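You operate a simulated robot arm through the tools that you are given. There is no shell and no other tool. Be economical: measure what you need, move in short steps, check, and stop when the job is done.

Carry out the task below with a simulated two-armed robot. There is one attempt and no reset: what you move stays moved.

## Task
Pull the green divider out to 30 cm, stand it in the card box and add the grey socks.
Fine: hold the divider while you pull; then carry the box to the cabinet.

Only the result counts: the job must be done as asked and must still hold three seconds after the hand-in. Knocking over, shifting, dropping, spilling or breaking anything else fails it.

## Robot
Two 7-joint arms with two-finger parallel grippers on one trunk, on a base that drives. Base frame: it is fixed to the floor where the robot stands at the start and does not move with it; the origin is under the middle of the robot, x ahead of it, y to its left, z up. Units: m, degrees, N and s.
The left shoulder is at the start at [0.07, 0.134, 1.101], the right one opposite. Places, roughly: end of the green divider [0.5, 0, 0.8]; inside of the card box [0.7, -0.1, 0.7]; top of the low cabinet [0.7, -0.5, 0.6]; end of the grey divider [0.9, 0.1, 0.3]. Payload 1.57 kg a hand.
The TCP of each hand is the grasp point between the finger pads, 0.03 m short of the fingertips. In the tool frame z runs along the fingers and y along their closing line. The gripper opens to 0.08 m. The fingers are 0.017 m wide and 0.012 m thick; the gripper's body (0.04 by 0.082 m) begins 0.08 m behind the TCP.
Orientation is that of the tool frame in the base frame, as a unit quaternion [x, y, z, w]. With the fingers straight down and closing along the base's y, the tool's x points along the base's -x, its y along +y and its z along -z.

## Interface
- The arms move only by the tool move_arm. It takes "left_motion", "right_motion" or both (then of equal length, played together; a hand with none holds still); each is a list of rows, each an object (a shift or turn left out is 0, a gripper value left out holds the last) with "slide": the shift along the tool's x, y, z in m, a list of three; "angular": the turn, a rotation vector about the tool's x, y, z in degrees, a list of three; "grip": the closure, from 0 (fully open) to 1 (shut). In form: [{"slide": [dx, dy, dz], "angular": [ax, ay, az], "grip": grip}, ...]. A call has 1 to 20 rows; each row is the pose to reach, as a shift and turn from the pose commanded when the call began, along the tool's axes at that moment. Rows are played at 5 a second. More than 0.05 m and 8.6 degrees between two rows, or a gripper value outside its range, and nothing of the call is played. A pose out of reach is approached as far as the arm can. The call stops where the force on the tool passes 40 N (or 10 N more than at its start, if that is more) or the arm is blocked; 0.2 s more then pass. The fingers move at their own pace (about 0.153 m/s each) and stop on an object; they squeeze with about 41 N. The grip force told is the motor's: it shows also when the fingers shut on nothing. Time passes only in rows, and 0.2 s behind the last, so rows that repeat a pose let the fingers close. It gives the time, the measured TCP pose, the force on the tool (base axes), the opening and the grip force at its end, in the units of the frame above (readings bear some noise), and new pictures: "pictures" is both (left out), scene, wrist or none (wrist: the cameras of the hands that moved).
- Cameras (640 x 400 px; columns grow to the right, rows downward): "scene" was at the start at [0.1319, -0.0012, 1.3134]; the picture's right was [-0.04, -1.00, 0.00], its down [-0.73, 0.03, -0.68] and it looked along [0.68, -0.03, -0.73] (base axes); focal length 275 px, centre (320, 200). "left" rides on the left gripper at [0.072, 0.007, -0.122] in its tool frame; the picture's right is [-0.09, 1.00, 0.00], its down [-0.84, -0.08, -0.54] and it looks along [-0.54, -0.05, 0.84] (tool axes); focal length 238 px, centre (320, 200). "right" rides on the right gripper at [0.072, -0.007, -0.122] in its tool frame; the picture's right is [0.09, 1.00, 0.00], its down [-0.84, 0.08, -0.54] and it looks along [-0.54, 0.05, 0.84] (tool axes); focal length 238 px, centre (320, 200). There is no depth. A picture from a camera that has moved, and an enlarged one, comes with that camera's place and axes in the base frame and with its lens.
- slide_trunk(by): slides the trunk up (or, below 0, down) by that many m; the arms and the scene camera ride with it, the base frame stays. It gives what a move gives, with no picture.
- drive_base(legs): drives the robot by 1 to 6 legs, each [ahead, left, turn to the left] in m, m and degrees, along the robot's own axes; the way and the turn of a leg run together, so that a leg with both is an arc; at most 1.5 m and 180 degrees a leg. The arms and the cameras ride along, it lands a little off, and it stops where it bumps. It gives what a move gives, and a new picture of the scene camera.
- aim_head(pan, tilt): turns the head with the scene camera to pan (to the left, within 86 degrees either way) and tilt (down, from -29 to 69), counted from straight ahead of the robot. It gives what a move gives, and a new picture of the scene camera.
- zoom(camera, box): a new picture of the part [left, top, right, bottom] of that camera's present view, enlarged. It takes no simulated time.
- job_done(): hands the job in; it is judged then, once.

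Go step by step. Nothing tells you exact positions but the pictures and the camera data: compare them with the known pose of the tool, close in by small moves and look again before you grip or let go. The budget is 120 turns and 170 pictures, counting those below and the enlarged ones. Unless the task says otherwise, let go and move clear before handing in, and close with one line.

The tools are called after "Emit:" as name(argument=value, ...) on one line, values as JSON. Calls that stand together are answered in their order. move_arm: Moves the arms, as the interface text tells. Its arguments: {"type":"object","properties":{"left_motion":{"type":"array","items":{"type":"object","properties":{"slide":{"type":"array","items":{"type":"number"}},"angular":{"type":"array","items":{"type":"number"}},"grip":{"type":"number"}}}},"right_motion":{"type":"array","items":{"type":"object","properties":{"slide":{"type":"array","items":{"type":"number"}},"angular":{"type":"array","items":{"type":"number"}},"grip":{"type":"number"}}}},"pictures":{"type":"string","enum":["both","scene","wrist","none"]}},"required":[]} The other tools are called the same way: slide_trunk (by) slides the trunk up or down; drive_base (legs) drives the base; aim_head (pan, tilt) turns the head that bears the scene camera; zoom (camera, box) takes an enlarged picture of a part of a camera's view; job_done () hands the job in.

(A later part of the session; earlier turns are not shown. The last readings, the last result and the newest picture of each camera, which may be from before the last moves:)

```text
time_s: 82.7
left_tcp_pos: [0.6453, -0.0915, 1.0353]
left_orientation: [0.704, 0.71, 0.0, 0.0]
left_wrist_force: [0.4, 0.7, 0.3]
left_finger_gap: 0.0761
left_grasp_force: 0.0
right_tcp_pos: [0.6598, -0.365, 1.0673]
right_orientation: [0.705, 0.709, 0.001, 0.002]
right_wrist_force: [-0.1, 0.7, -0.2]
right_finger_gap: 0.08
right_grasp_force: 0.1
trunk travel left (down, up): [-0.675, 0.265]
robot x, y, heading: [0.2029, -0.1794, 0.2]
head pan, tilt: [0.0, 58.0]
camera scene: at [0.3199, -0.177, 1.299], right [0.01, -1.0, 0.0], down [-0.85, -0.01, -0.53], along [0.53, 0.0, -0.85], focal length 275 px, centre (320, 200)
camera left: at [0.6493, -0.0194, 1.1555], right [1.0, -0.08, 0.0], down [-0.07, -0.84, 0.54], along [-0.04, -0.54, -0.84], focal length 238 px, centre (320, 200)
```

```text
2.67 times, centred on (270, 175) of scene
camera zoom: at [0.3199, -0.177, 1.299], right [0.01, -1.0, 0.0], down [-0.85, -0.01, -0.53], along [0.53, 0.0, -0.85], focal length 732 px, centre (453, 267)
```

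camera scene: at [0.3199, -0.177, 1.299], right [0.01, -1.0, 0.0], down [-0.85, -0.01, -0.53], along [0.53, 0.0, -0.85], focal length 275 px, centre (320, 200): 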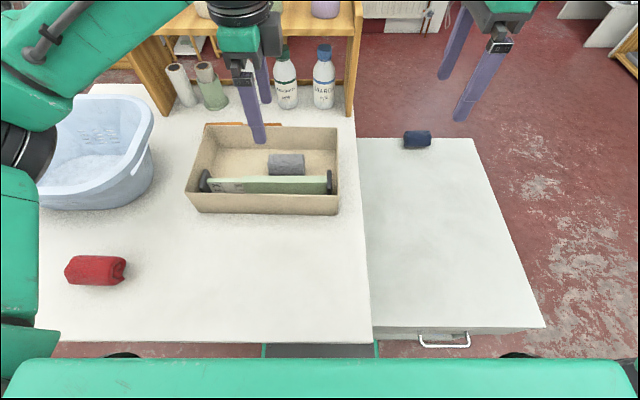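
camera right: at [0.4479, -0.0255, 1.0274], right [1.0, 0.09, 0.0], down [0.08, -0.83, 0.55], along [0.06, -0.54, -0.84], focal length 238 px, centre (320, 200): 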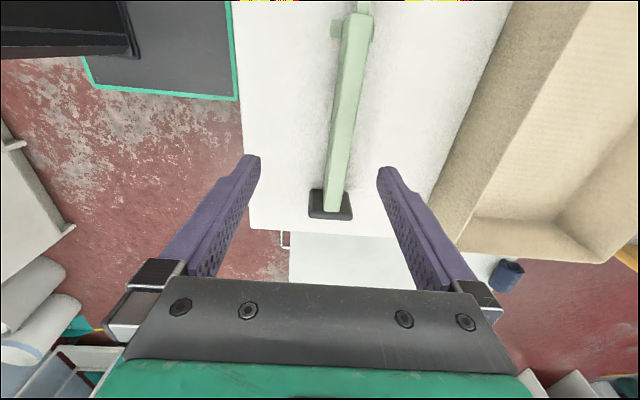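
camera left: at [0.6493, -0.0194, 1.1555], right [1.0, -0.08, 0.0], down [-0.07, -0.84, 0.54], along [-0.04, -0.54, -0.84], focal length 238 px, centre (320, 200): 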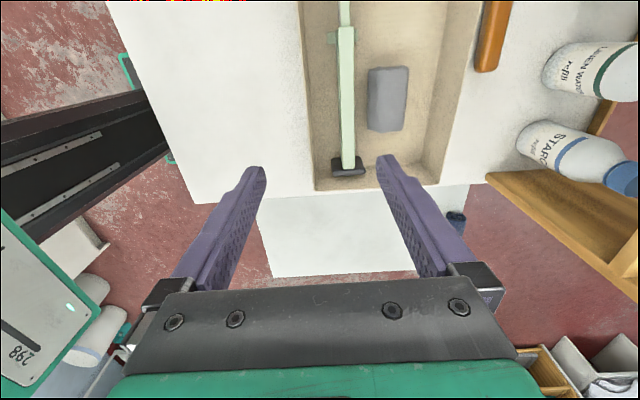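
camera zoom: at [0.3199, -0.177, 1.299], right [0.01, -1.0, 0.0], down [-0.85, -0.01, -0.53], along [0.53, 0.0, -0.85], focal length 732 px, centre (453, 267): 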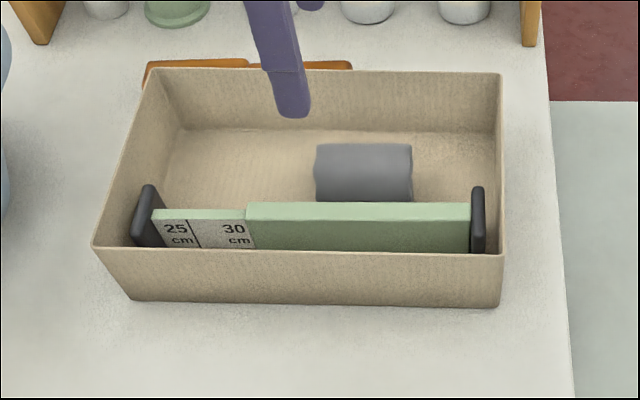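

Socks and divider are both in the box. Now for the carry: I'll back up a bit, centre the robot on the box and turn both hands so the fingers close along y, to grip the two short walls.

Emit:
drive_base(legs=[[-0.1, 0.125, 0]])

Emit:
move_arm(left_motion=[{"slide": [0.007, 0, 0], "angular": [0, 0, -8.2], "grip": 0}, {"slide": [0.014, 0, 0], "angular": [0, 0, -16.4]}, {"slide": [0.021, 0, 0], "angular": [0, 0, -24.6]}, {"slide": [0.028, 0, 0], "angular": [0, 0, -32.8]}, {"slide": [0.035, 0, 0], "angular": [0, 0, -41]}, {"slide": [0.042, 0, 0], "angular": [0, 0, -49.2]}, {"slide": [0.049, 0, 0], "angular": [0, 0, -57.4]}, {"slide": [0.056, 0, 0], "angular": [0, 0, -65.6]}, {"slide": [0.063, 0, 0], "angular": [0, 0, -73.8]}, {"slide": [0.07, 0, 0], "angular": [0, 0, -82]}, {"slide": [0.07, 0, 0], "angular": [0, 0, -90]}, {"slide": [0.07, 0, 0], "angular": [0, 0, -90]}], right_motion=[{"angular": [0, 0, -8.2], "grip": 0}, {"angular": [0, 0, -16.4]}, {"angular": [0, 0, -24.6]}, {"angular": [0, 0, -32.8]}, {"angular": [0, 0, -41]}, {"angular": [0, 0, -49.2]}, {"angular": [0, 0, -57.4]}, {"angular": [0, 0, -65.6]}, {"angular": [0, 0, -73.8]}, {"angular": [0, 0, -82]}, {"angular": [0, 0, -90]}, {"angular": [0, 0, -90]}])

```text
time_s: 84.1
left_tcp_pos: [0.5471, 0.0346, 1.034]
left_orientation: [0.705, 0.709, 0.001, -0.001]
left_wrist_force: [-0.2, 0.0, -0.3]
left_finger_gap: 0.0761
left_grasp_force: 0.0
right_tcp_pos: [0.5591, -0.2396, 1.0646]
right_orientation: [0.706, 0.708, -0.001, 0.002]
right_wrist_force: [0.5, -0.5, -0.9]
right_finger_gap: 0.0798
right_grasp_force: 0.0
trunk travel left (down, up): [-0.675, 0.265]
robot x, y, heading: [0.099, -0.0506, 0.3]
head pan, tilt: [0.0, 58.0]
camera scene: at [0.2214, -0.0513, 1.2987], right [0.01, -1.0, 0.0], down [-0.85, 0.0, -0.53], along [0.53, 0.0, -0.85], focal length 275 px, centre (320, 200)
```

scene: 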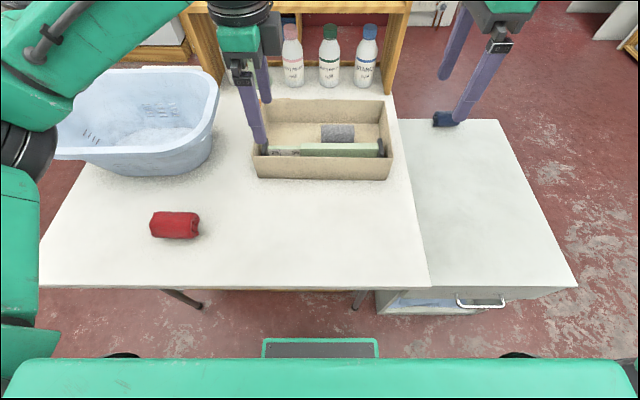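

```text
time_s: 86.7
left_tcp_pos: [0.5436, 0.1061, 1.0356]
left_orientation: [-0.005, 1.0, 0.001, 0.001]
left_wrist_force: [0.5, -0.2, -0.1]
left_finger_gap: 0.0798
left_grasp_force: 0.0
right_tcp_pos: [0.5583, -0.2385, 1.0672]
right_orientation: [-0.002, 1.0, -0.002, 0.002]
right_wrist_force: [-0.4, 0.2, 0.0]
right_finger_gap: 0.0799
right_grasp_force: 0.1
trunk travel left (down, up): [-0.675, 0.265]
robot x, y, heading: [0.0986, -0.0503, 0.3]
head pan, tilt: [0.0, 58.0]
camera scene: at [0.2202, -0.0499, 1.2988], right [0.01, -1.0, 0.0], down [-0.85, 0.0, -0.53], along [0.53, 0.0, -0.85], focal length 275 px, centre (320, 200)
camera right: at [0.4854, -0.2463, 1.1868], right [-0.1, 1.0, 0.0], down [0.83, 0.08, 0.54], along [0.54, 0.05, -0.84], focal length 238 px, centre (320, 200)
camera left: at [0.4711, 0.1117, 1.1555], right [0.08, 1.0, 0.0], down [0.84, -0.07, 0.54], along [0.54, -0.04, -0.84], focal length 238 px, centre (320, 200)
```

scene: 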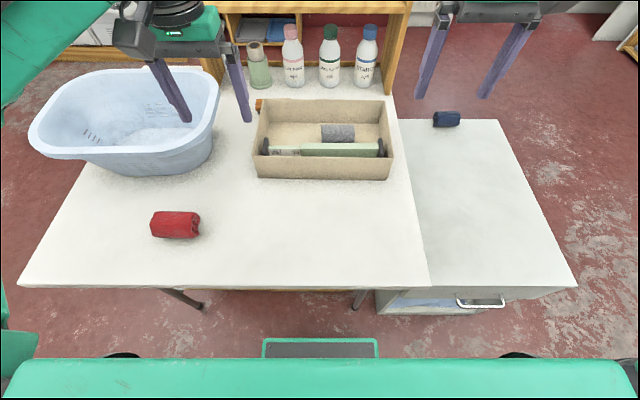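
right: 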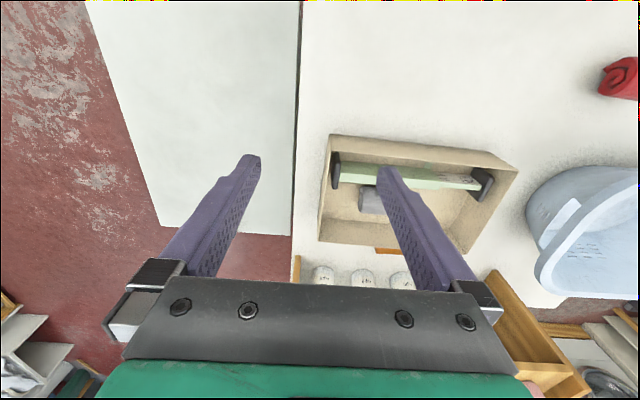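
left: 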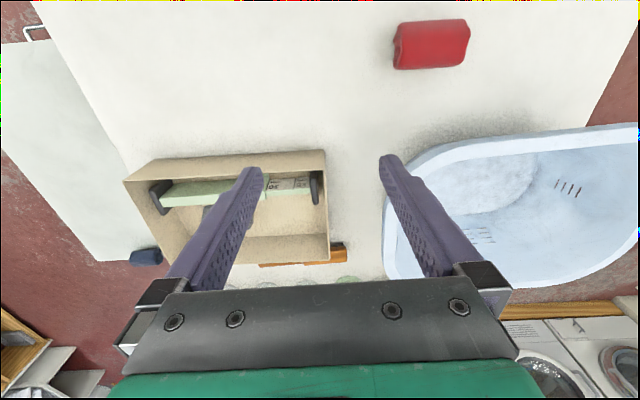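

Both hands turned cleanly. Before going over the box, I'll test low reach in the free space in front of it (x≈0.59, z≈0.83).

Emit:
move_arm(left_motion=[{"slide": [-0.01, 0, 0.035]}, {"slide": [-0.02, 0, 0.07]}, {"slide": [-0.03, 0, 0.105]}, {"slide": [-0.04, 0, 0.14]}, {"slide": [-0.045, 0, 0.175]}, {"slide": [-0.045, 0, 0.205]}, {"slide": [-0.045, 0, 0.205]}], right_motion=[{"slide": [-0.007, 0, 0.04]}, {"slide": [-0.014, 0, 0.08]}, {"slide": [-0.021, 0, 0.12]}, {"slide": [-0.028, 0, 0.16]}, {"slide": [-0.03, 0, 0.2]}, {"slide": [-0.03, 0, 0.235]}, {"slide": [-0.03, 0, 0.235]}])

```text
time_s: 88.3
left_tcp_pos: [0.5891, 0.106, 0.8288]
left_orientation: [-0.004, 1.0, 0.0, 0.001]
left_wrist_force: [-0.3, -0.1, 0.6]
left_finger_gap: 0.0798
left_grasp_force: 0.1
right_tcp_pos: [0.5878, -0.2404, 0.8322]
right_orientation: [-0.001, 1.0, -0.002, 0.002]
right_wrist_force: [0.5, 0.1, -0.4]
right_finger_gap: 0.0797
right_grasp_force: 0.1
trunk travel left (down, up): [-0.675, 0.265]
robot x, y, heading: [0.1011, -0.0526, 0.4]
head pan, tilt: [0.0, 58.0]
camera scene: at [0.2197, -0.0499, 1.2989], right [0.01, -1.0, 0.0], down [-0.85, 0.0, -0.53], along [0.53, 0.0, -0.85], focal length 275 px, centre (320, 200)
camera right: at [0.5141, -0.248, 0.9526], right [-0.1, 1.0, 0.0], down [0.83, 0.08, 0.55], along [0.54, 0.05, -0.84], focal length 238 px, centre (320, 200)
camera left: at [0.5165, 0.1121, 0.9495], right [0.08, 1.0, 0.0], down [0.84, -0.07, 0.54], along [0.54, -0.05, -0.84], focal length 238 px, centre (320, 200)
```

scene: 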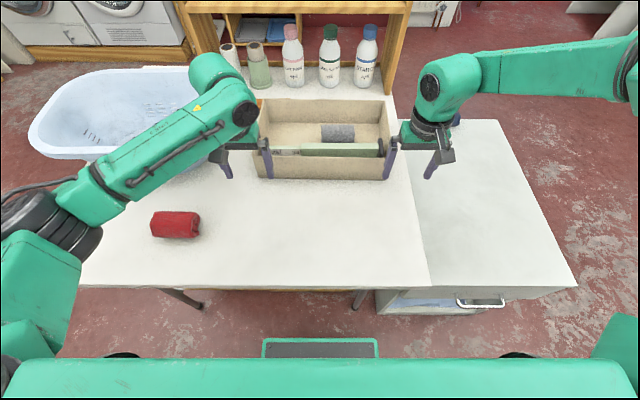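
right: 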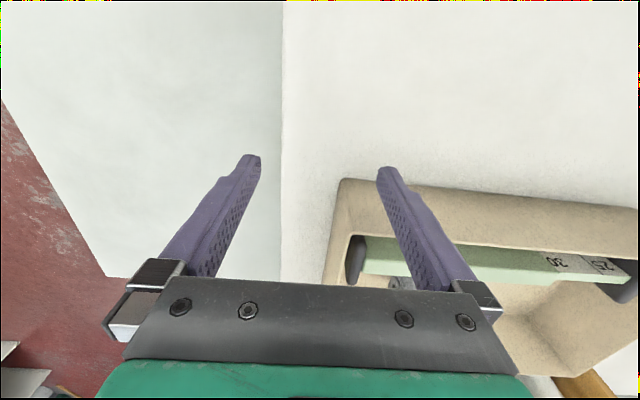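
left: 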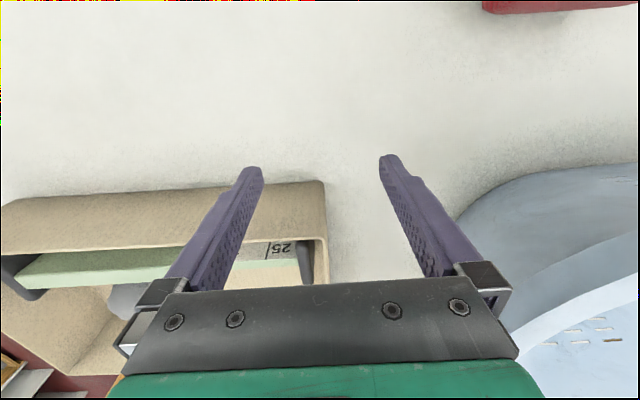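

Low reach works here. I'll raise, drive 0.1 m forward, and extend so the hands are above the short walls at x≈0.73.

Emit:
move_arm(left_motion=[{"slide": [0, 0, -0.04]}, {"slide": [0, 0, -0.08]}, {"slide": [0, 0, -0.11]}], right_motion=[{"slide": [0, 0, -0.04]}, {"slide": [0, 0, -0.08]}, {"slide": [0, 0, -0.107]}], pictures="none")

Emit:
drive_base(legs=[[0.1, 0, -0.4]])

Emit:
move_arm(left_motion=[{"slide": [-0.015, -0.002, 0]}, {"slide": [-0.03, -0.004, 0]}, {"slide": [-0.043, -0.006, 0]}, {"slide": [-0.043, -0.006, 0]}], right_motion=[{"slide": [-0.015, 0.008, 0]}, {"slide": [-0.03, 0.016, 0]}, {"slide": [-0.043, 0.026, 0]}, {"slide": [-0.043, 0.026, 0]}])

```text
time_s: 89.1
left_tcp_pos: [0.5877, 0.1041, 0.9384]
left_orientation: [-0.004, 1.0, 0.0, 0.001]
left_wrist_force: [-0.1, -0.5, 0.2]
left_finger_gap: 0.0798
left_grasp_force: 0.0
right_tcp_pos: [0.5872, -0.2378, 0.9409]
right_orientation: [-0.002, 1.0, -0.002, 0.001]
right_wrist_force: [0.1, -0.2, 0.0]
right_finger_gap: 0.08
right_grasp_force: 0.0
trunk travel left (down, up): [-0.675, 0.265]
robot x, y, heading: [0.0968, -0.0531, 0.3]
head pan, tilt: [0.0, 58.0]
```

```text
time_s: 90.3
left_tcp_pos: [0.6886, 0.1026, 0.9386]
left_orientation: [-0.001, 1.0, 0.0, 0.001]
left_wrist_force: [0.4, 1.4, 0.4]
left_finger_gap: 0.08
left_grasp_force: 0.1
right_tcp_pos: [0.6857, -0.2407, 0.9419]
right_orientation: [0.0, 1.0, -0.002, 0.002]
right_wrist_force: [0.4, -1.0, 0.3]
right_finger_gap: 0.08
right_grasp_force: 0.0
trunk travel left (down, up): [-0.675, 0.265]
robot x, y, heading: [0.1951, -0.0478, -0.2]
head pan, tilt: [0.0, 58.0]
camera scene: at [0.3187, -0.0504, 1.2989], right [0.0, -1.0, 0.0], down [-0.85, 0.0, -0.53], along [0.53, 0.0, -0.85], focal length 275 px, centre (320, 200)
```

scene: 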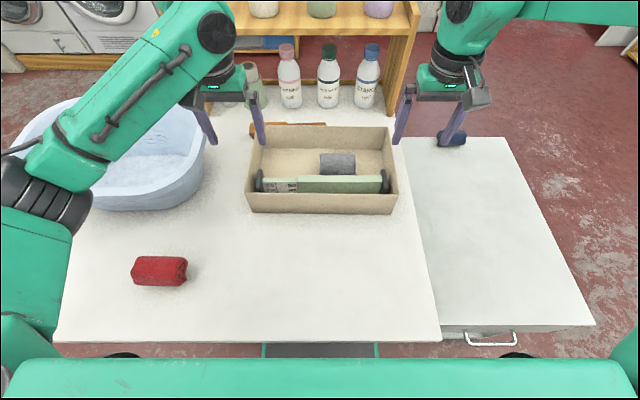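

```text
time_s: 91.3
left_tcp_pos: [0.7304, 0.0971, 0.9398]
left_orientation: [0.0, 1.0, 0.0, 0.001]
left_wrist_force: [-0.1, 0.6, -1.2]
left_finger_gap: 0.0798
left_grasp_force: 0.0
right_tcp_pos: [0.7225, -0.2196, 0.9406]
right_orientation: [0.001, 1.0, -0.002, 0.003]
right_wrist_force: [-0.2, 2.0, 0.5]
right_finger_gap: 0.0799
right_grasp_force: 0.0
right hand out of reach, approached as far as the arm can: row 3, 4
trunk travel left (down, up): [-0.675, 0.265]
robot x, y, heading: [0.199, -0.0546, -0.0]
head pan, tilt: [0.0, 58.0]
camera scene: at [0.3186, -0.0503, 1.2989], right [0.0, -1.0, 0.0], down [-0.85, 0.0, -0.53], along [0.53, 0.0, -0.85], focal length 275 px, centre (320, 200)
camera right: at [0.6482, -0.2262, 1.0617], right [-0.09, 1.0, 0.0], down [0.83, 0.08, 0.55], along [0.54, 0.05, -0.84], focal length 238 px, centre (320, 200)
camera left: at [0.6574, 0.1026, 1.06], right [0.09, 1.0, 0.0], down [0.84, -0.08, 0.54], along [0.54, -0.05, -0.84], focal length 238 px, centre (320, 200)
```

scene: 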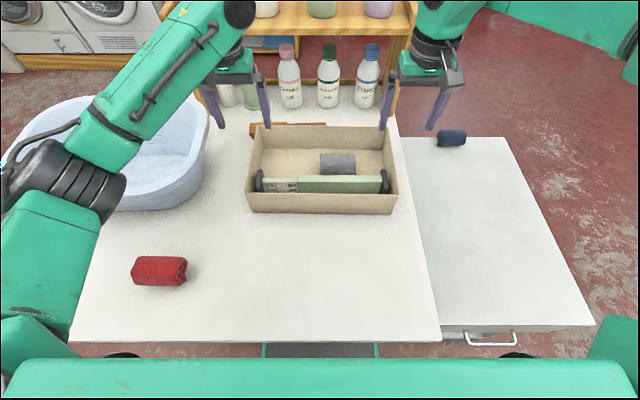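
right: 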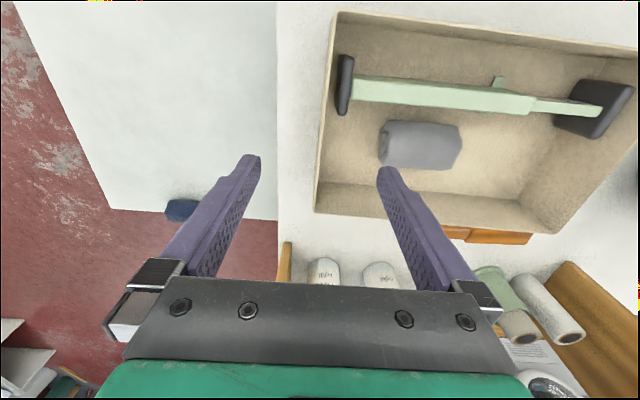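
left: 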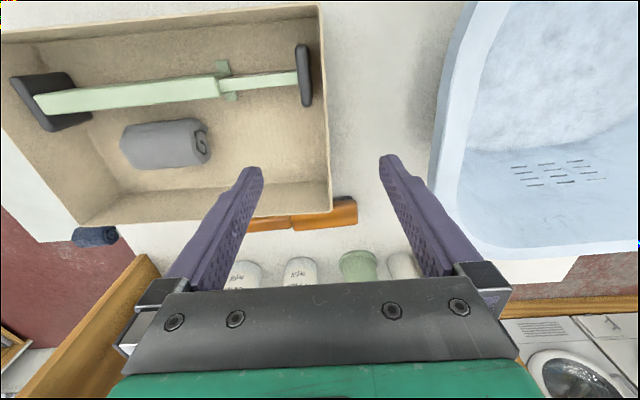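

The right arm is at its limit here, and it reaches further outward. I'll shift the robot 9 cm left while keeping the hands over the walls.

Emit:
drive_base(legs=[[0, 0.09, 0]])

Emit:
move_arm(left_motion=[{"slide": [0, -0.03, 0]}, {"slide": [0, -0.06, 0]}, {"slide": [0, -0.09, 0]}, {"slide": [0, -0.09, 0]}], right_motion=[{"slide": [0, -0.03, 0]}, {"slide": [0, -0.06, 0]}, {"slide": [-0.005, -0.084, 0]}, {"slide": [-0.01, -0.084, 0]}], pictures="none")

```text
time_s: 92.4
left_tcp_pos: [0.7308, 0.1848, 0.9396]
left_orientation: [0.0, 1.0, 0.0, 0.001]
left_wrist_force: [-0.1, -0.7, 0.0]
left_finger_gap: 0.08
left_grasp_force: 0.1
right_tcp_pos: [0.7224, -0.1306, 0.9406]
right_orientation: [0.004, 1.0, -0.002, 0.002]
right_wrist_force: [-0.7, -0.5, 0.3]
right_finger_gap: 0.0802
right_grasp_force: 0.1
trunk travel left (down, up): [-0.675, 0.265]
robot x, y, heading: [0.1943, 0.0393, 0.3]
head pan, tilt: [0.0, 58.0]
camera scene: at [0.3195, 0.0382, 1.2988], right [0.0, -1.0, 0.0], down [-0.85, 0.0, -0.53], along [0.53, 0.0, -0.85], focal length 275 px, centre (320, 200)
```

scene: 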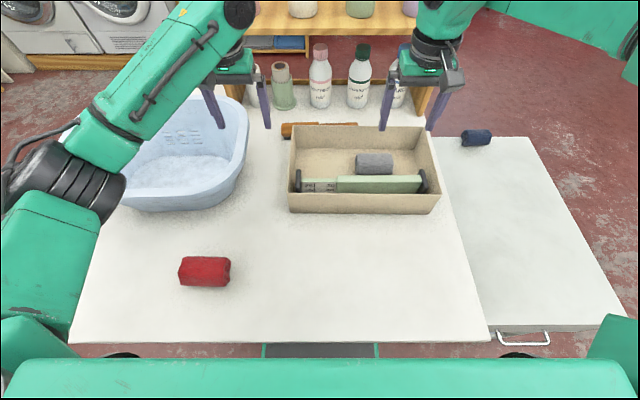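

```text
time_s: 93.4
left_tcp_pos: [0.7304, 0.0943, 0.9387]
left_orientation: [0.0, 1.0, 0.0, 0.0]
left_wrist_force: [-0.3, 0.3, 0.3]
left_finger_gap: 0.0802
left_grasp_force: 0.0
right_tcp_pos: [0.7323, -0.2153, 0.942]
right_orientation: [0.002, 1.0, -0.002, 0.002]
right_wrist_force: [0.1, -0.4, 0.8]
right_finger_gap: 0.0798
right_grasp_force: 0.1
trunk travel left (down, up): [-0.675, 0.265]
robot x, y, heading: [0.2031, 0.0363, -0.2]
head pan, tilt: [0.0, 58.0]
```

Right hand reaches now. Half-closing the fingers and lowering to just above the rims for a look.

Emit:
move_arm(left_motion=[{"slide": [0, 0.003, 0.02], "grip": 0.35}, {"slide": [0, 0.006, 0.04], "grip": 0.35}, {"slide": [0, 0.006, 0.065], "grip": 0.35}, {"slide": [0, 0.006, 0.065], "grip": 0.35}], right_motion=[{"slide": [0, 0.001, 0.02], "grip": 0.35}, {"slide": [0, 0.002, 0.04], "grip": 0.35}, {"slide": [0, 0.002, 0.065], "grip": 0.35}, {"slide": [0, 0.002, 0.065], "grip": 0.35}])

```text
time_s: 94.4
left_tcp_pos: [0.7326, 0.0991, 0.8744]
left_orientation: [0.0, 1.0, 0.0, 0.001]
left_wrist_force: [0.2, 0.2, 0.7]
left_finger_gap: 0.0521
left_grasp_force: 0.1
right_tcp_pos: [0.7317, -0.2134, 0.8769]
right_orientation: [0.004, 1.0, -0.002, 0.002]
right_wrist_force: [0.3, -0.4, 0.4]
right_finger_gap: 0.0521
right_grasp_force: 0.0
trunk travel left (down, up): [-0.675, 0.265]
robot x, y, heading: [0.1983, 0.0365, 0.1]
head pan, tilt: [0.0, 58.0]
camera scene: at [0.3192, 0.0387, 1.2989], right [0.0, -1.0, 0.0], down [-0.85, 0.0, -0.53], along [0.53, 0.0, -0.85], focal length 275 px, centre (320, 200)
camera right: at [0.658, -0.2204, 0.9971], right [-0.09, 1.0, 0.0], down [0.83, 0.08, 0.55], along [0.54, 0.04, -0.84], focal length 238 px, centre (320, 200)
camera left: at [0.6596, 0.1062, 0.9943], right [0.09, 1.0, 0.0], down [0.84, -0.08, 0.54], along [0.54, -0.05, -0.84], focal length 238 px, centre (320, 200)
```

scene: 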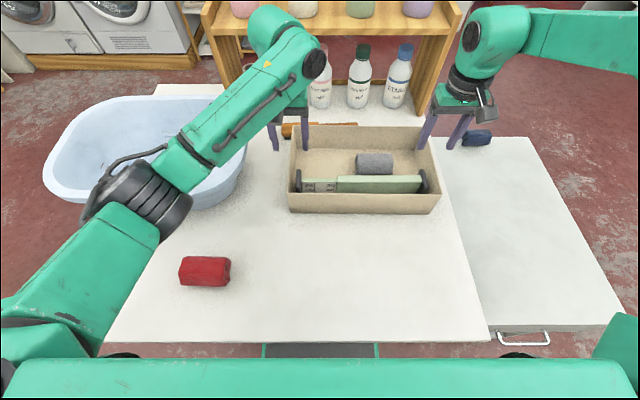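
right: 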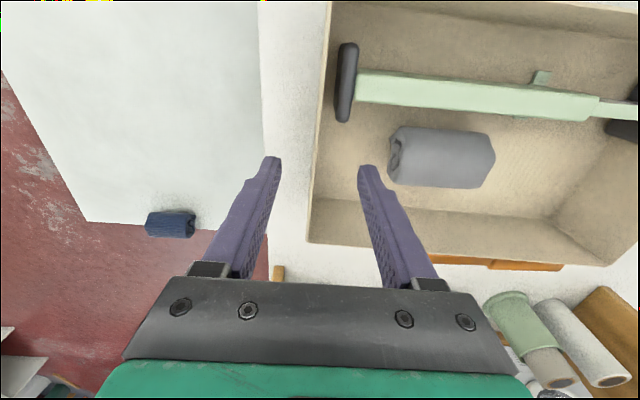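
left: 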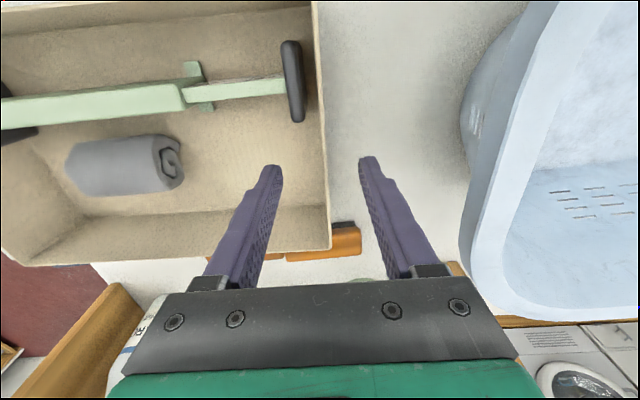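

Walls sit centred between the fingers. Lowering onto them.

Emit:
move_arm(left_motion=[{"slide": [0, 0, 0.02]}, {"slide": [0, 0, 0.04]}, {"slide": [0, 0, 0.055]}, {"slide": [0, 0, 0.065]}, {"slide": [0, 0, 0.065]}], right_motion=[{"slide": [0, 0, 0.02]}, {"slide": [0, 0, 0.04]}, {"slide": [0, 0, 0.055]}, {"slide": [0, 0, 0.0675]}, {"slide": [0, 0, 0.0675]}])

```text
time_s: 95.6
left_tcp_pos: [0.7313, 0.0996, 0.8092]
left_orientation: [0.001, 1.0, 0.0, 0.0]
left_wrist_force: [0.4, 0.2, 0.8]
left_finger_gap: 0.0518
left_grasp_force: 0.0
right_tcp_pos: [0.7184, -0.218, 0.8159]
right_orientation: [0.002, 1.0, -0.002, 0.002]
right_wrist_force: [0.2, -0.6, -0.3]
right_finger_gap: 0.052
right_grasp_force: 0.0
right hand out of reach, approached as far as the arm can: row 2, 3, 4, 5
trunk travel left (down, up): [-0.675, 0.265]
robot x, y, heading: [0.1991, 0.0377, -0.4]
head pan, tilt: [0.0, 58.0]
camera scene: at [0.3194, 0.0386, 1.2989], right [0.0, -1.0, 0.0], down [-0.85, 0.0, -0.53], along [0.53, 0.0, -0.85], focal length 275 px, centre (320, 200)
camera right: at [0.6457, -0.2257, 0.9363], right [-0.09, 1.0, 0.0], down [0.83, 0.08, 0.55], along [0.54, 0.04, -0.84], focal length 238 px, centre (320, 200)
camera left: at [0.659, 0.1058, 0.9291], right [0.09, 1.0, 0.0], down [0.84, -0.08, 0.54], along [0.54, -0.05, -0.84], focal length 238 px, centre (320, 200)
```

scene: 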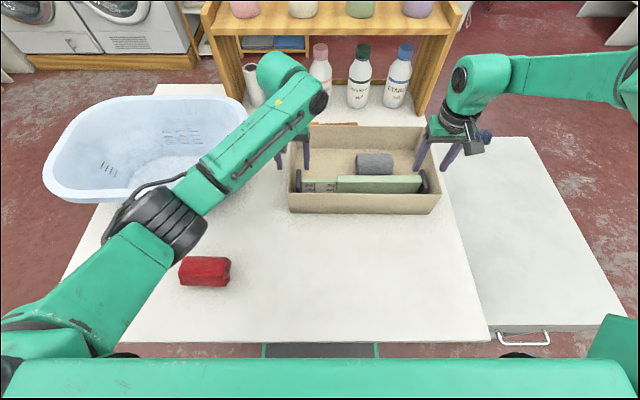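
right: 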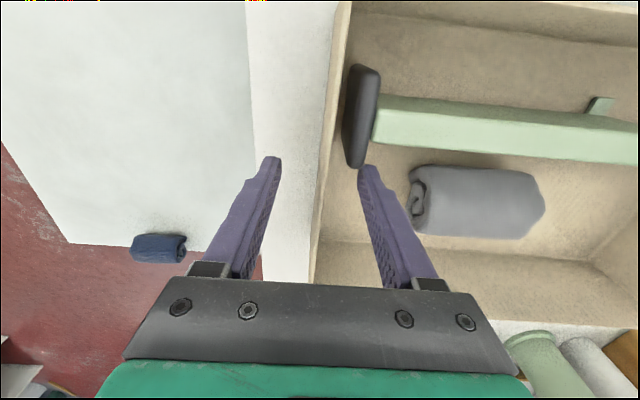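
left: 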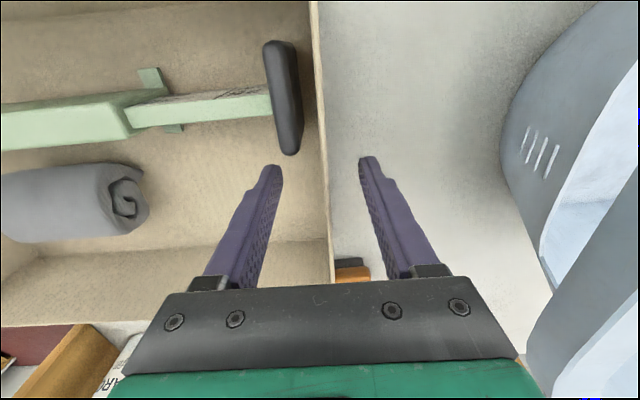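

The right hand stops at x≈0.718, too near the divider plate. The cabinet is out of the base's way here, so I'll drive 15 mm forward with the hands in place.

Emit:
drive_base(legs=[[0.015, 0, 0]])

Emit:
zoom(camera="right", box=[200, 0, 520, 300])

```text
time_s: 96.3
left_tcp_pos: [0.7453, 0.0989, 0.8104]
left_orientation: [0.001, 1.0, 0.0, 0.002]
left_wrist_force: [0.2, 1.1, -0.1]
left_finger_gap: 0.0522
left_grasp_force: 0.0
right_tcp_pos: [0.7333, -0.2191, 0.8174]
right_orientation: [0.002, 1.0, -0.002, 0.004]
right_wrist_force: [0.2, 0.1, 0.4]
right_finger_gap: 0.0519
right_grasp_force: 0.0
trunk travel left (down, up): [-0.675, 0.265]
robot x, y, heading: [0.2165, 0.0343, -0.2]
head pan, tilt: [0.0, 58.0]
camera scene: at [0.3319, 0.0386, 1.2991], right [0.0, -1.0, 0.0], down [-0.85, 0.0, -0.53], along [0.53, 0.0, -0.85], focal length 275 px, centre (320, 200)
```

scene: 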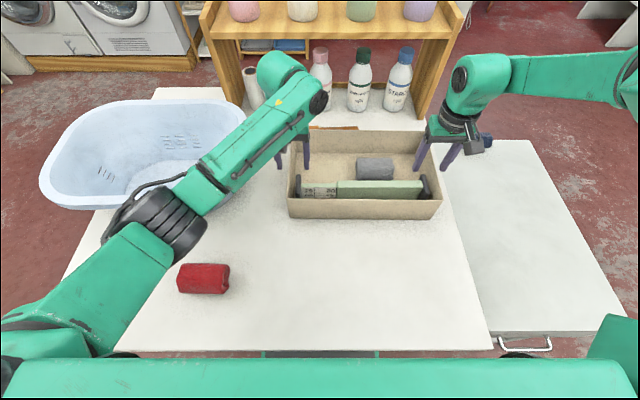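

```text
1.33 times, centred on (360, 150) of right
camera zoom: at [0.659, -0.2257, 0.9375], right [-0.09, 1.0, 0.0], down [0.83, 0.08, 0.55], along [0.55, 0.04, -0.84], focal length 318 px, centre (267, 267)
```

zoom: 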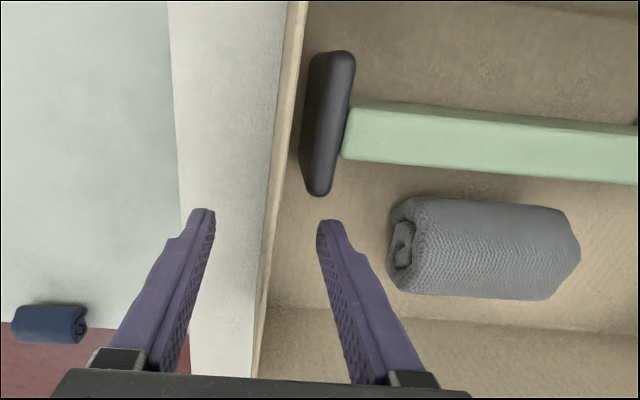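

Emit:
move_arm(left_motion=[{"slide": [0.005, 0, 0], "grip": 0.35}, {"slide": [0.01, 0.001, 0], "grip": 0.35}, {"slide": [0.01, 0.001, 0], "grip": 1}, {"slide": [0.01, 0.001, 0], "grip": 1}, {"slide": [0.01, 0.001, 0], "grip": 1}, {"slide": [0.01, 0.001, 0], "grip": 1}], right_motion=[{"grip": 0.35}, {"grip": 0.35}, {"grip": 1}, {"grip": 1}, {"grip": 1}, {"grip": 1}])

```text
time_s: 97.7
left_tcp_pos: [0.7361, 0.1009, 0.8092]
left_orientation: [0.001, 1.0, -0.001, 0.002]
left_wrist_force: [-1.0, 6.3, 5.0]
left_finger_gap: 0.004
left_grasp_force: 24.7
right_tcp_pos: [0.7353, -0.2197, 0.8175]
right_orientation: [0.003, 1.0, -0.001, 0.003]
right_wrist_force: [2.8, -4.8, 1.0]
right_finger_gap: 0.0037
right_grasp_force: 24.6
trunk travel left (down, up): [-0.675, 0.265]
robot x, y, heading: [0.2145, 0.0439, -0.2]
head pan, tilt: [0.0, 58.0]
camera scene: at [0.3341, 0.0388, 1.2989], right [0.0, -1.0, 0.0], down [-0.85, 0.0, -0.53], along [0.53, 0.0, -0.85], focal length 275 px, centre (320, 200)
camera right: at [0.6606, -0.2259, 0.9367], right [-0.09, 1.0, 0.0], down [0.83, 0.08, 0.55], along [0.55, 0.04, -0.84], focal length 238 px, centre (320, 200)
camera left: at [0.6636, 0.1073, 0.9294], right [0.09, 1.0, 0.0], down [0.84, -0.08, 0.54], along [0.54, -0.05, -0.84], focal length 238 px, centre (320, 200)
```

scene: 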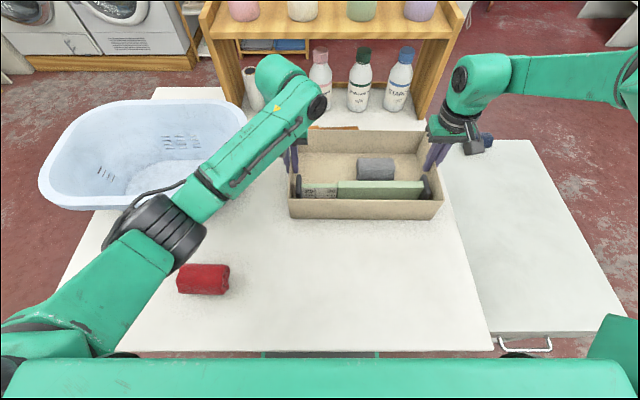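
right: 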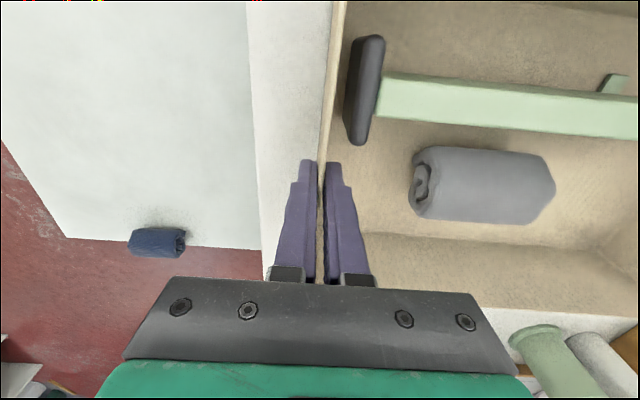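
left: 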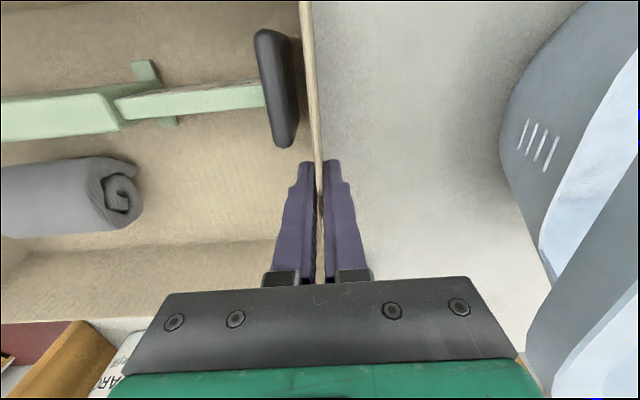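

Both walls are gripped (about 4 mm). Lifting gently with the trunk.

Emit:
slide_trunk(by=0.04)

Emit:
zoom(camera="scene", box=[230, 100, 510, 275])

```text
time_s: 98.6
left_tcp_pos: [0.7373, 0.1007, 0.8471]
left_orientation: [0.001, 1.0, 0.001, 0.0]
left_wrist_force: [-2.7, 8.1, -3.0]
left_finger_gap: 0.0038
left_grasp_force: 24.9
right_tcp_pos: [0.7359, -0.2196, 0.8559]
right_orientation: [0.003, 1.0, -0.002, 0.003]
right_wrist_force: [3.3, -9.1, -1.3]
right_finger_gap: 0.0037
right_grasp_force: 24.6
trunk travel left (down, up): [-0.715, 0.225]
robot x, y, heading: [0.2138, 0.0369, 0.1]
head pan, tilt: [0.0, 58.0]
```

```text
2.29 times, centred on (370, 188) of scene
camera zoom: at [0.3358, 0.0382, 1.3387], right [0.0, -1.0, 0.0], down [-0.85, 0.0, -0.53], along [0.53, 0.0, -0.85], focal length 628 px, centre (206, 229)
```

zoom: 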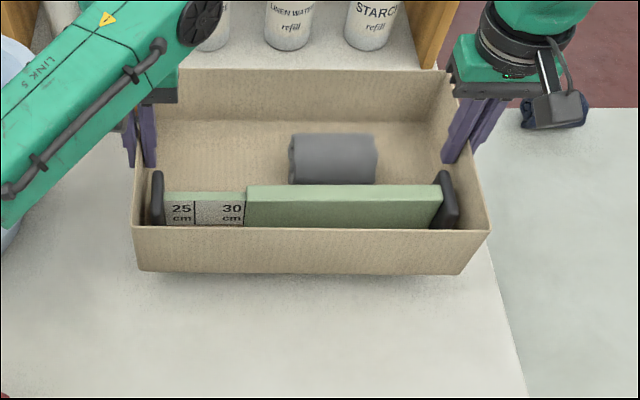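

The box is level and held. Placing it from the front would push the low left elbow into the table, so I'll carry it around and place it from the cabinet's right side, facing left. First raise a bit more, back away, and look right.

Emit:
slide_trunk(by=0.07)

Emit:
drive_base(legs=[[-0.35, 0, 0]])

Emit:
aim_head(pan=-55, tilt=40)

```text
time_s: 99.6
left_tcp_pos: [0.7366, 0.1007, 0.9176]
left_orientation: [0.001, 1.0, 0.001, 0.0]
left_wrist_force: [-3.2, 11.6, -2.2]
left_finger_gap: 0.0036
left_grasp_force: 24.9
right_tcp_pos: [0.7343, -0.2201, 0.9262]
right_orientation: [0.003, 1.0, -0.002, 0.002]
right_wrist_force: [1.8, -12.1, -0.9]
right_finger_gap: 0.0036
right_grasp_force: 24.5
trunk travel left (down, up): [-0.785, 0.155]
robot x, y, heading: [0.2108, 0.0389, -0.1]
head pan, tilt: [0.0, 58.0]
```

```text
time_s: 101.9
left_tcp_pos: [0.3912, 0.1011, 0.9182]
left_orientation: [-0.002, 1.0, 0.001, 0.0]
left_wrist_force: [-1.6, 15.9, -2.8]
left_finger_gap: 0.004
left_grasp_force: 24.2
right_tcp_pos: [0.3912, -0.2175, 0.926]
right_orientation: [0.001, 1.0, -0.002, 0.002]
right_wrist_force: [1.9, -16.6, -0.7]
right_finger_gap: 0.0037
right_grasp_force: 24.9
trunk travel left (down, up): [-0.785, 0.155]
robot x, y, heading: [-0.1328, 0.0383, 0.2]
head pan, tilt: [0.0, 58.0]
camera scene: at [-0.0091, 0.039, 1.4086], right [0.0, -1.0, 0.0], down [-0.85, 0.0, -0.53], along [0.53, 0.0, -0.85], focal length 275 px, centre (320, 200)
```

scene: 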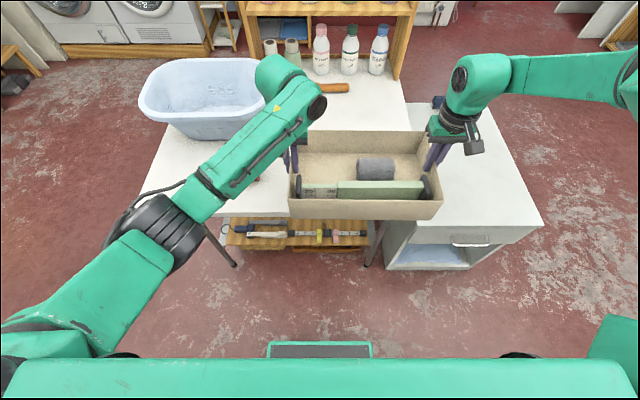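

```text
time_s: 103.1
left_tcp_pos: [0.3915, 0.1022, 0.9182]
left_orientation: [-0.001, 1.0, 0.001, 0.0]
left_wrist_force: [-1.7, 1.4, -1.7]
left_finger_gap: 0.0038
left_grasp_force: 24.3
right_tcp_pos: [0.3911, -0.2168, 0.9259]
right_orientation: [0.001, 1.0, -0.002, 0.003]
right_wrist_force: [2.8, -1.5, -1.6]
right_finger_gap: 0.0036
right_grasp_force: 25.1
trunk travel left (down, up): [-0.785, 0.155]
robot x, y, heading: [-0.128, 0.0355, 0.2]
head pan, tilt: [-55.0, 40.0]
camera scene: at [-0.0305, -0.0306, 1.4331], right [-0.82, -0.57, 0.0], down [-0.37, 0.53, -0.77], along [0.44, -0.63, -0.64], focal length 275 px, centre (320, 200)
```

scene: 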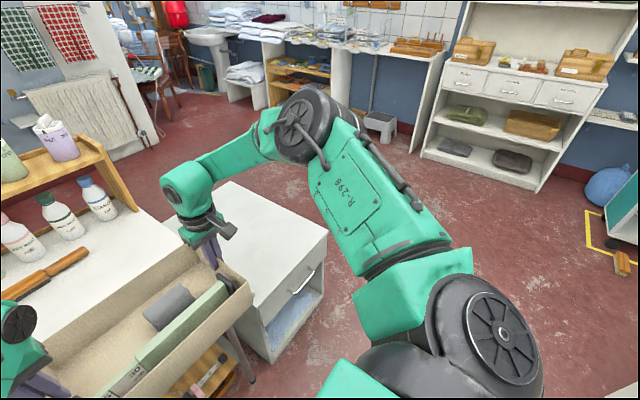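

The floor right of the cabinet is free. Driving right 1.2 m along the table front.

Emit:
drive_base(legs=[[0, -1.21, 0]])

Emit:
aim_head(pan=20, tilt=50)

```text
time_s: 109.3
left_tcp_pos: [0.3929, -1.119, 0.9186]
left_orientation: [-0.002, 1.0, 0.001, 0.001]
left_wrist_force: [-2.5, 2.3, -2.3]
left_finger_gap: 0.004
left_grasp_force: 25.0
right_tcp_pos: [0.3922, -1.4392, 0.927]
right_orientation: [0.001, 1.0, -0.002, 0.002]
right_wrist_force: [2.5, -2.3, -1.1]
right_finger_gap: 0.0039
right_grasp_force: 24.4
trunk travel left (down, up): [-0.785, 0.155]
robot x, y, heading: [-0.1321, -1.1809, 0.1]
head pan, tilt: [-55.0, 40.0]
camera scene: at [-0.029, -1.2524, 1.4332], right [-0.82, -0.57, 0.0], down [-0.37, 0.53, -0.77], along [0.44, -0.63, -0.64], focal length 275 px, centre (320, 200)
```

scene: 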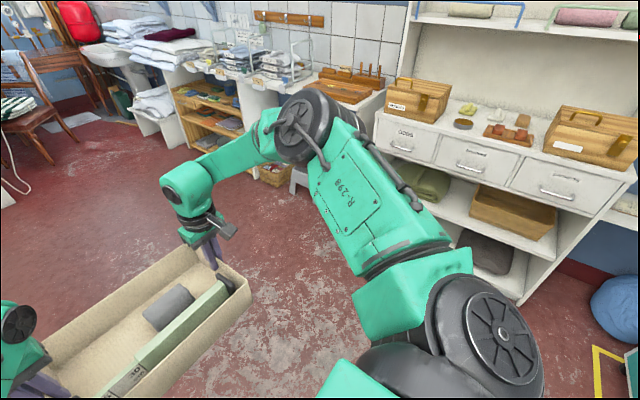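

```text
time_s: 110.8
left_tcp_pos: [0.3913, -1.1202, 0.9168]
left_orientation: [-0.003, 1.0, 0.0, 0.001]
left_wrist_force: [-2.4, 0.6, -1.4]
left_finger_gap: 0.0036
left_grasp_force: 25.0
right_tcp_pos: [0.3918, -1.4402, 0.9254]
right_orientation: [0.001, 1.0, -0.002, 0.002]
right_wrist_force: [2.7, -0.3, -2.1]
right_finger_gap: 0.0037
right_grasp_force: 24.5
trunk travel left (down, up): [-0.785, 0.155]
robot x, y, heading: [-0.1296, -1.1828, 0.1]
head pan, tilt: [20.0, 50.0]
camera scene: at [-0.0055, -1.1568, 1.419], right [0.34, -0.94, 0.0], down [-0.72, -0.26, -0.64], along [0.6, 0.22, -0.77], focal length 275 px, centre (320, 200)
```

scene: 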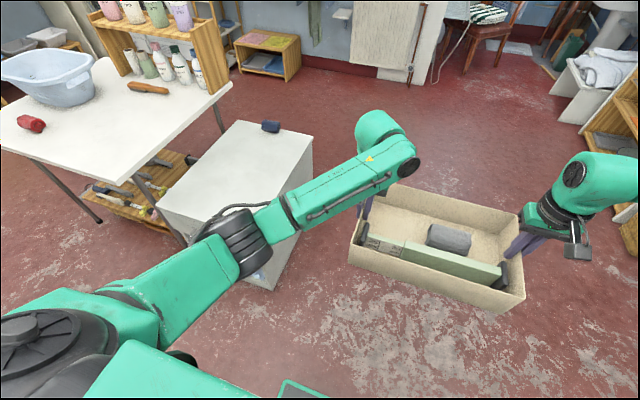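

Clear ahead. Driving forward beside the cabinet, then turning left 90°.

Emit:
drive_base(legs=[[0.75, 0, 0], [0, 0, 45]])

Emit:
aim_head(pan=15, tilt=58)

```text
time_s: 116.8
left_tcp_pos: [0.943, -0.7776, 0.9176]
left_orientation: [-0.375, 0.927, 0.001, 0.0]
left_wrist_force: [-1.5, -1.1, -1.5]
left_finger_gap: 0.0038
left_grasp_force: 24.6
right_tcp_pos: [1.1647, -1.0096, 0.9272]
right_orientation: [-0.374, 0.927, -0.001, 0.003]
right_wrist_force: [2.6, 0.7, -0.7]
right_finger_gap: 0.0038
right_grasp_force: 24.5
trunk travel left (down, up): [-0.785, 0.155]
robot x, y, heading: [0.6097, -1.1892, 43.8]
head pan, tilt: [20.0, 50.0]
camera scene: at [0.684, -1.0818, 1.419], right [0.9, -0.44, 0.0], down [-0.34, -0.69, -0.64], along [0.28, 0.58, -0.77], focal length 275 px, centre (320, 200)
```

scene: 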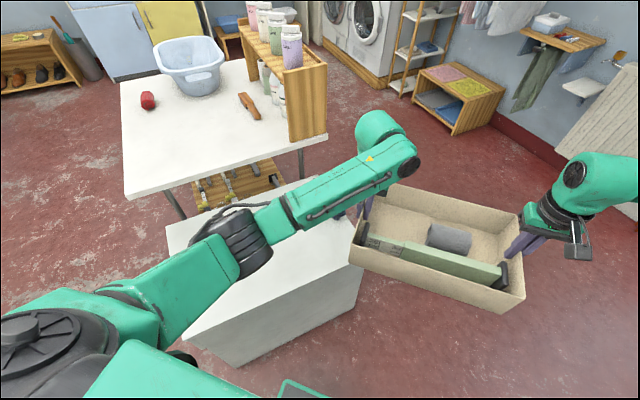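

```text
time_s: 117.5
left_tcp_pos: [0.9416, -0.7774, 0.9178]
left_orientation: [-0.375, 0.927, 0.001, 0.0]
left_wrist_force: [-2.0, -1.6, -2.2]
left_finger_gap: 0.0039
left_grasp_force: 24.6
right_tcp_pos: [1.1646, -1.0076, 0.9262]
right_orientation: [-0.372, 0.928, -0.001, 0.003]
right_wrist_force: [1.6, 1.8, -2.4]
right_finger_gap: 0.0038
right_grasp_force: 24.7
trunk travel left (down, up): [-0.785, 0.155]
robot x, y, heading: [0.6108, -1.1852, 43.8]
head pan, tilt: [15.0, 58.0]
camera scene: at [0.6855, -1.0916, 1.4088], right [0.86, -0.51, 0.0], down [-0.44, -0.73, -0.53], along [0.27, 0.45, -0.85], focal length 275 px, centre (320, 200)
```

scene: 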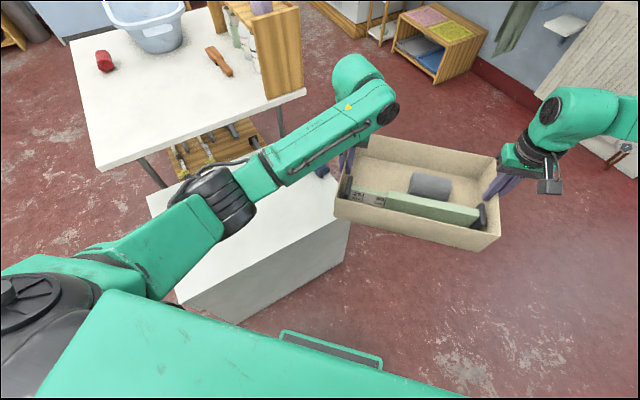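

Emit:
drive_base(legs=[[0, 0, 46.2]])

Emit:
aim_head(pan=0, tilt=62)

```text
time_s: 120.1
left_tcp_pos: [0.54, -0.6661, 0.9177]
left_orientation: [0.711, -0.703, 0.0, 0.001]
left_wrist_force: [-0.6, -2.9, -3.0]
left_finger_gap: 0.0035
left_grasp_force: 24.4
right_tcp_pos: [0.8611, -0.6639, 0.926]
right_orientation: [0.71, -0.704, -0.001, -0.003]
right_wrist_force: [-0.3, 2.8, -1.7]
right_finger_gap: 0.0037
right_grasp_force: 24.9
trunk travel left (down, up): [-0.785, 0.155]
robot x, y, heading: [0.6123, -1.1889, 90.6]
head pan, tilt: [15.0, 58.0]
camera scene: at [0.5947, -1.0688, 1.4088], right [0.96, 0.27, 0.0], down [0.23, -0.82, -0.53], along [-0.14, 0.51, -0.85], focal length 275 px, centre (320, 200)
```

scene: 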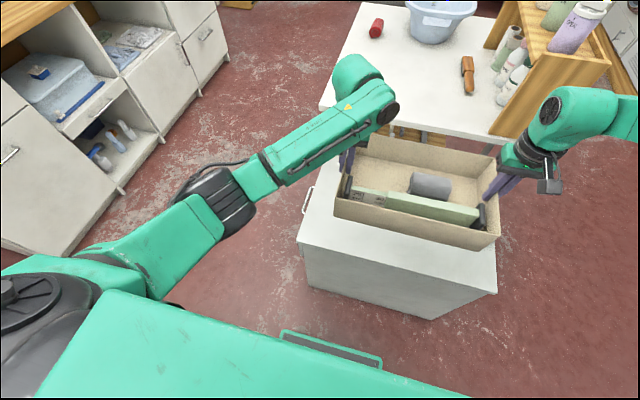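

```text
time_s: 120.8
left_tcp_pos: [0.5396, -0.6656, 0.9169]
left_orientation: [0.712, -0.703, -0.001, 0.001]
left_wrist_force: [-0.7, -2.7, -1.9]
left_finger_gap: 0.0038
left_grasp_force: 24.5
right_tcp_pos: [0.8603, -0.6618, 0.926]
right_orientation: [0.711, -0.704, 0.0, -0.003]
right_wrist_force: [0.9, 2.0, -1.6]
right_finger_gap: 0.0039
right_grasp_force: 24.4
trunk travel left (down, up): [-0.785, 0.155]
robot x, y, heading: [0.6137, -1.1861, 90.6]
head pan, tilt: [0.0, 62.0]
camera scene: at [0.612, -1.0708, 1.4041], right [1.0, 0.01, 0.0], down [0.01, -0.88, -0.47], along [-0.01, 0.47, -0.88], focal length 275 px, centre (320, 200)
```

scene: 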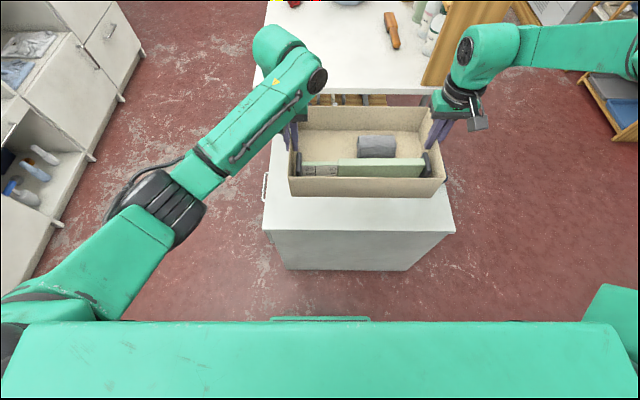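

Excellent view: the cabinet top (x 0.42–1.05, near edge y≈-0.72, z≈0.55) is right ahead. Driving forward 0.17 m and lowering the trunk partly.

Emit:
drive_base(legs=[[0.17, 0, 0]])

Emit:
slide_trunk(by=-0.22)

Emit:
aim_head(pan=0, tilt=55)

```text
time_s: 122.3
left_tcp_pos: [0.539, -0.4947, 0.9194]
left_orientation: [0.71, -0.704, -0.001, 0.0]
left_wrist_force: [-1.3, -2.6, -1.9]
left_finger_gap: 0.0036
left_grasp_force: 24.8
right_tcp_pos: [0.8588, -0.4922, 0.9257]
right_orientation: [0.709, -0.705, -0.001, -0.004]
right_wrist_force: [0.9, 1.8, -2.0]
right_finger_gap: 0.0035
right_grasp_force: 24.9
trunk travel left (down, up): [-0.785, 0.155]
robot x, y, heading: [0.6104, -1.0104, 90.8]
head pan, tilt: [0.0, 62.0]
camera scene: at [0.6105, -0.9, 1.4044], right [1.0, 0.01, 0.0], down [0.01, -0.88, -0.47], along [0.0, 0.47, -0.88], focal length 275 px, centre (320, 200)
```

scene: 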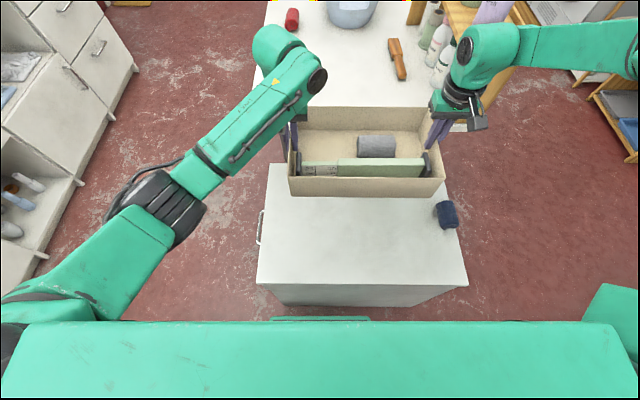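

```text
time_s: 124.6
left_tcp_pos: [0.5401, -0.4926, 0.6984]
left_orientation: [0.711, -0.703, -0.001, 0.001]
left_wrist_force: [-0.5, -2.3, -2.3]
left_finger_gap: 0.0038
left_grasp_force: 23.8
right_tcp_pos: [0.8587, -0.4902, 0.7067]
right_orientation: [0.71, -0.704, -0.001, -0.003]
right_wrist_force: [0.8, 3.5, -1.8]
right_finger_gap: 0.0038
right_grasp_force: 24.8
trunk travel left (down, up): [-0.565, 0.375]
robot x, y, heading: [0.6077, -1.0126, 90.4]
head pan, tilt: [0.0, 62.0]
```

```text
time_s: 125.3
left_tcp_pos: [0.5404, -0.4926, 0.6974]
left_orientation: [0.712, -0.702, -0.001, 0.0]
left_wrist_force: [-1.3, -2.8, -2.6]
left_finger_gap: 0.0035
left_grasp_force: 24.7
right_tcp_pos: [0.8595, -0.4892, 0.7066]
right_orientation: [0.709, -0.705, 0.0, -0.002]
right_wrist_force: [0.6, 2.3, -1.2]
right_finger_gap: 0.0036
right_grasp_force: 24.5
trunk travel left (down, up): [-0.565, 0.375]
robot x, y, heading: [0.6085, -1.0131, 90.4]
head pan, tilt: [0.0, 55.0]
camera scene: at [0.6104, -0.8897, 1.1924], right [1.0, 0.01, 0.0], down [0.01, -0.82, -0.57], along [-0.01, 0.57, -0.82], focal length 275 px, centre (320, 200)
```

scene: 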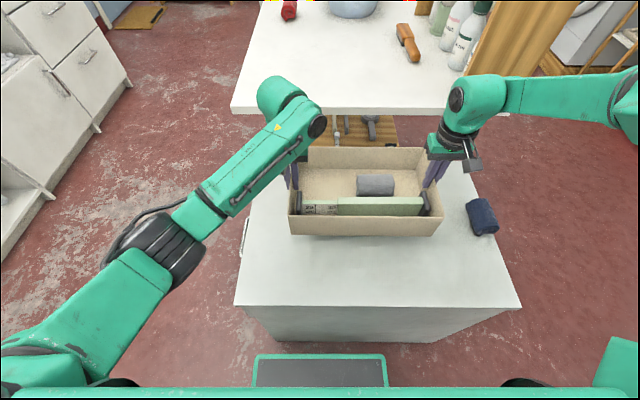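

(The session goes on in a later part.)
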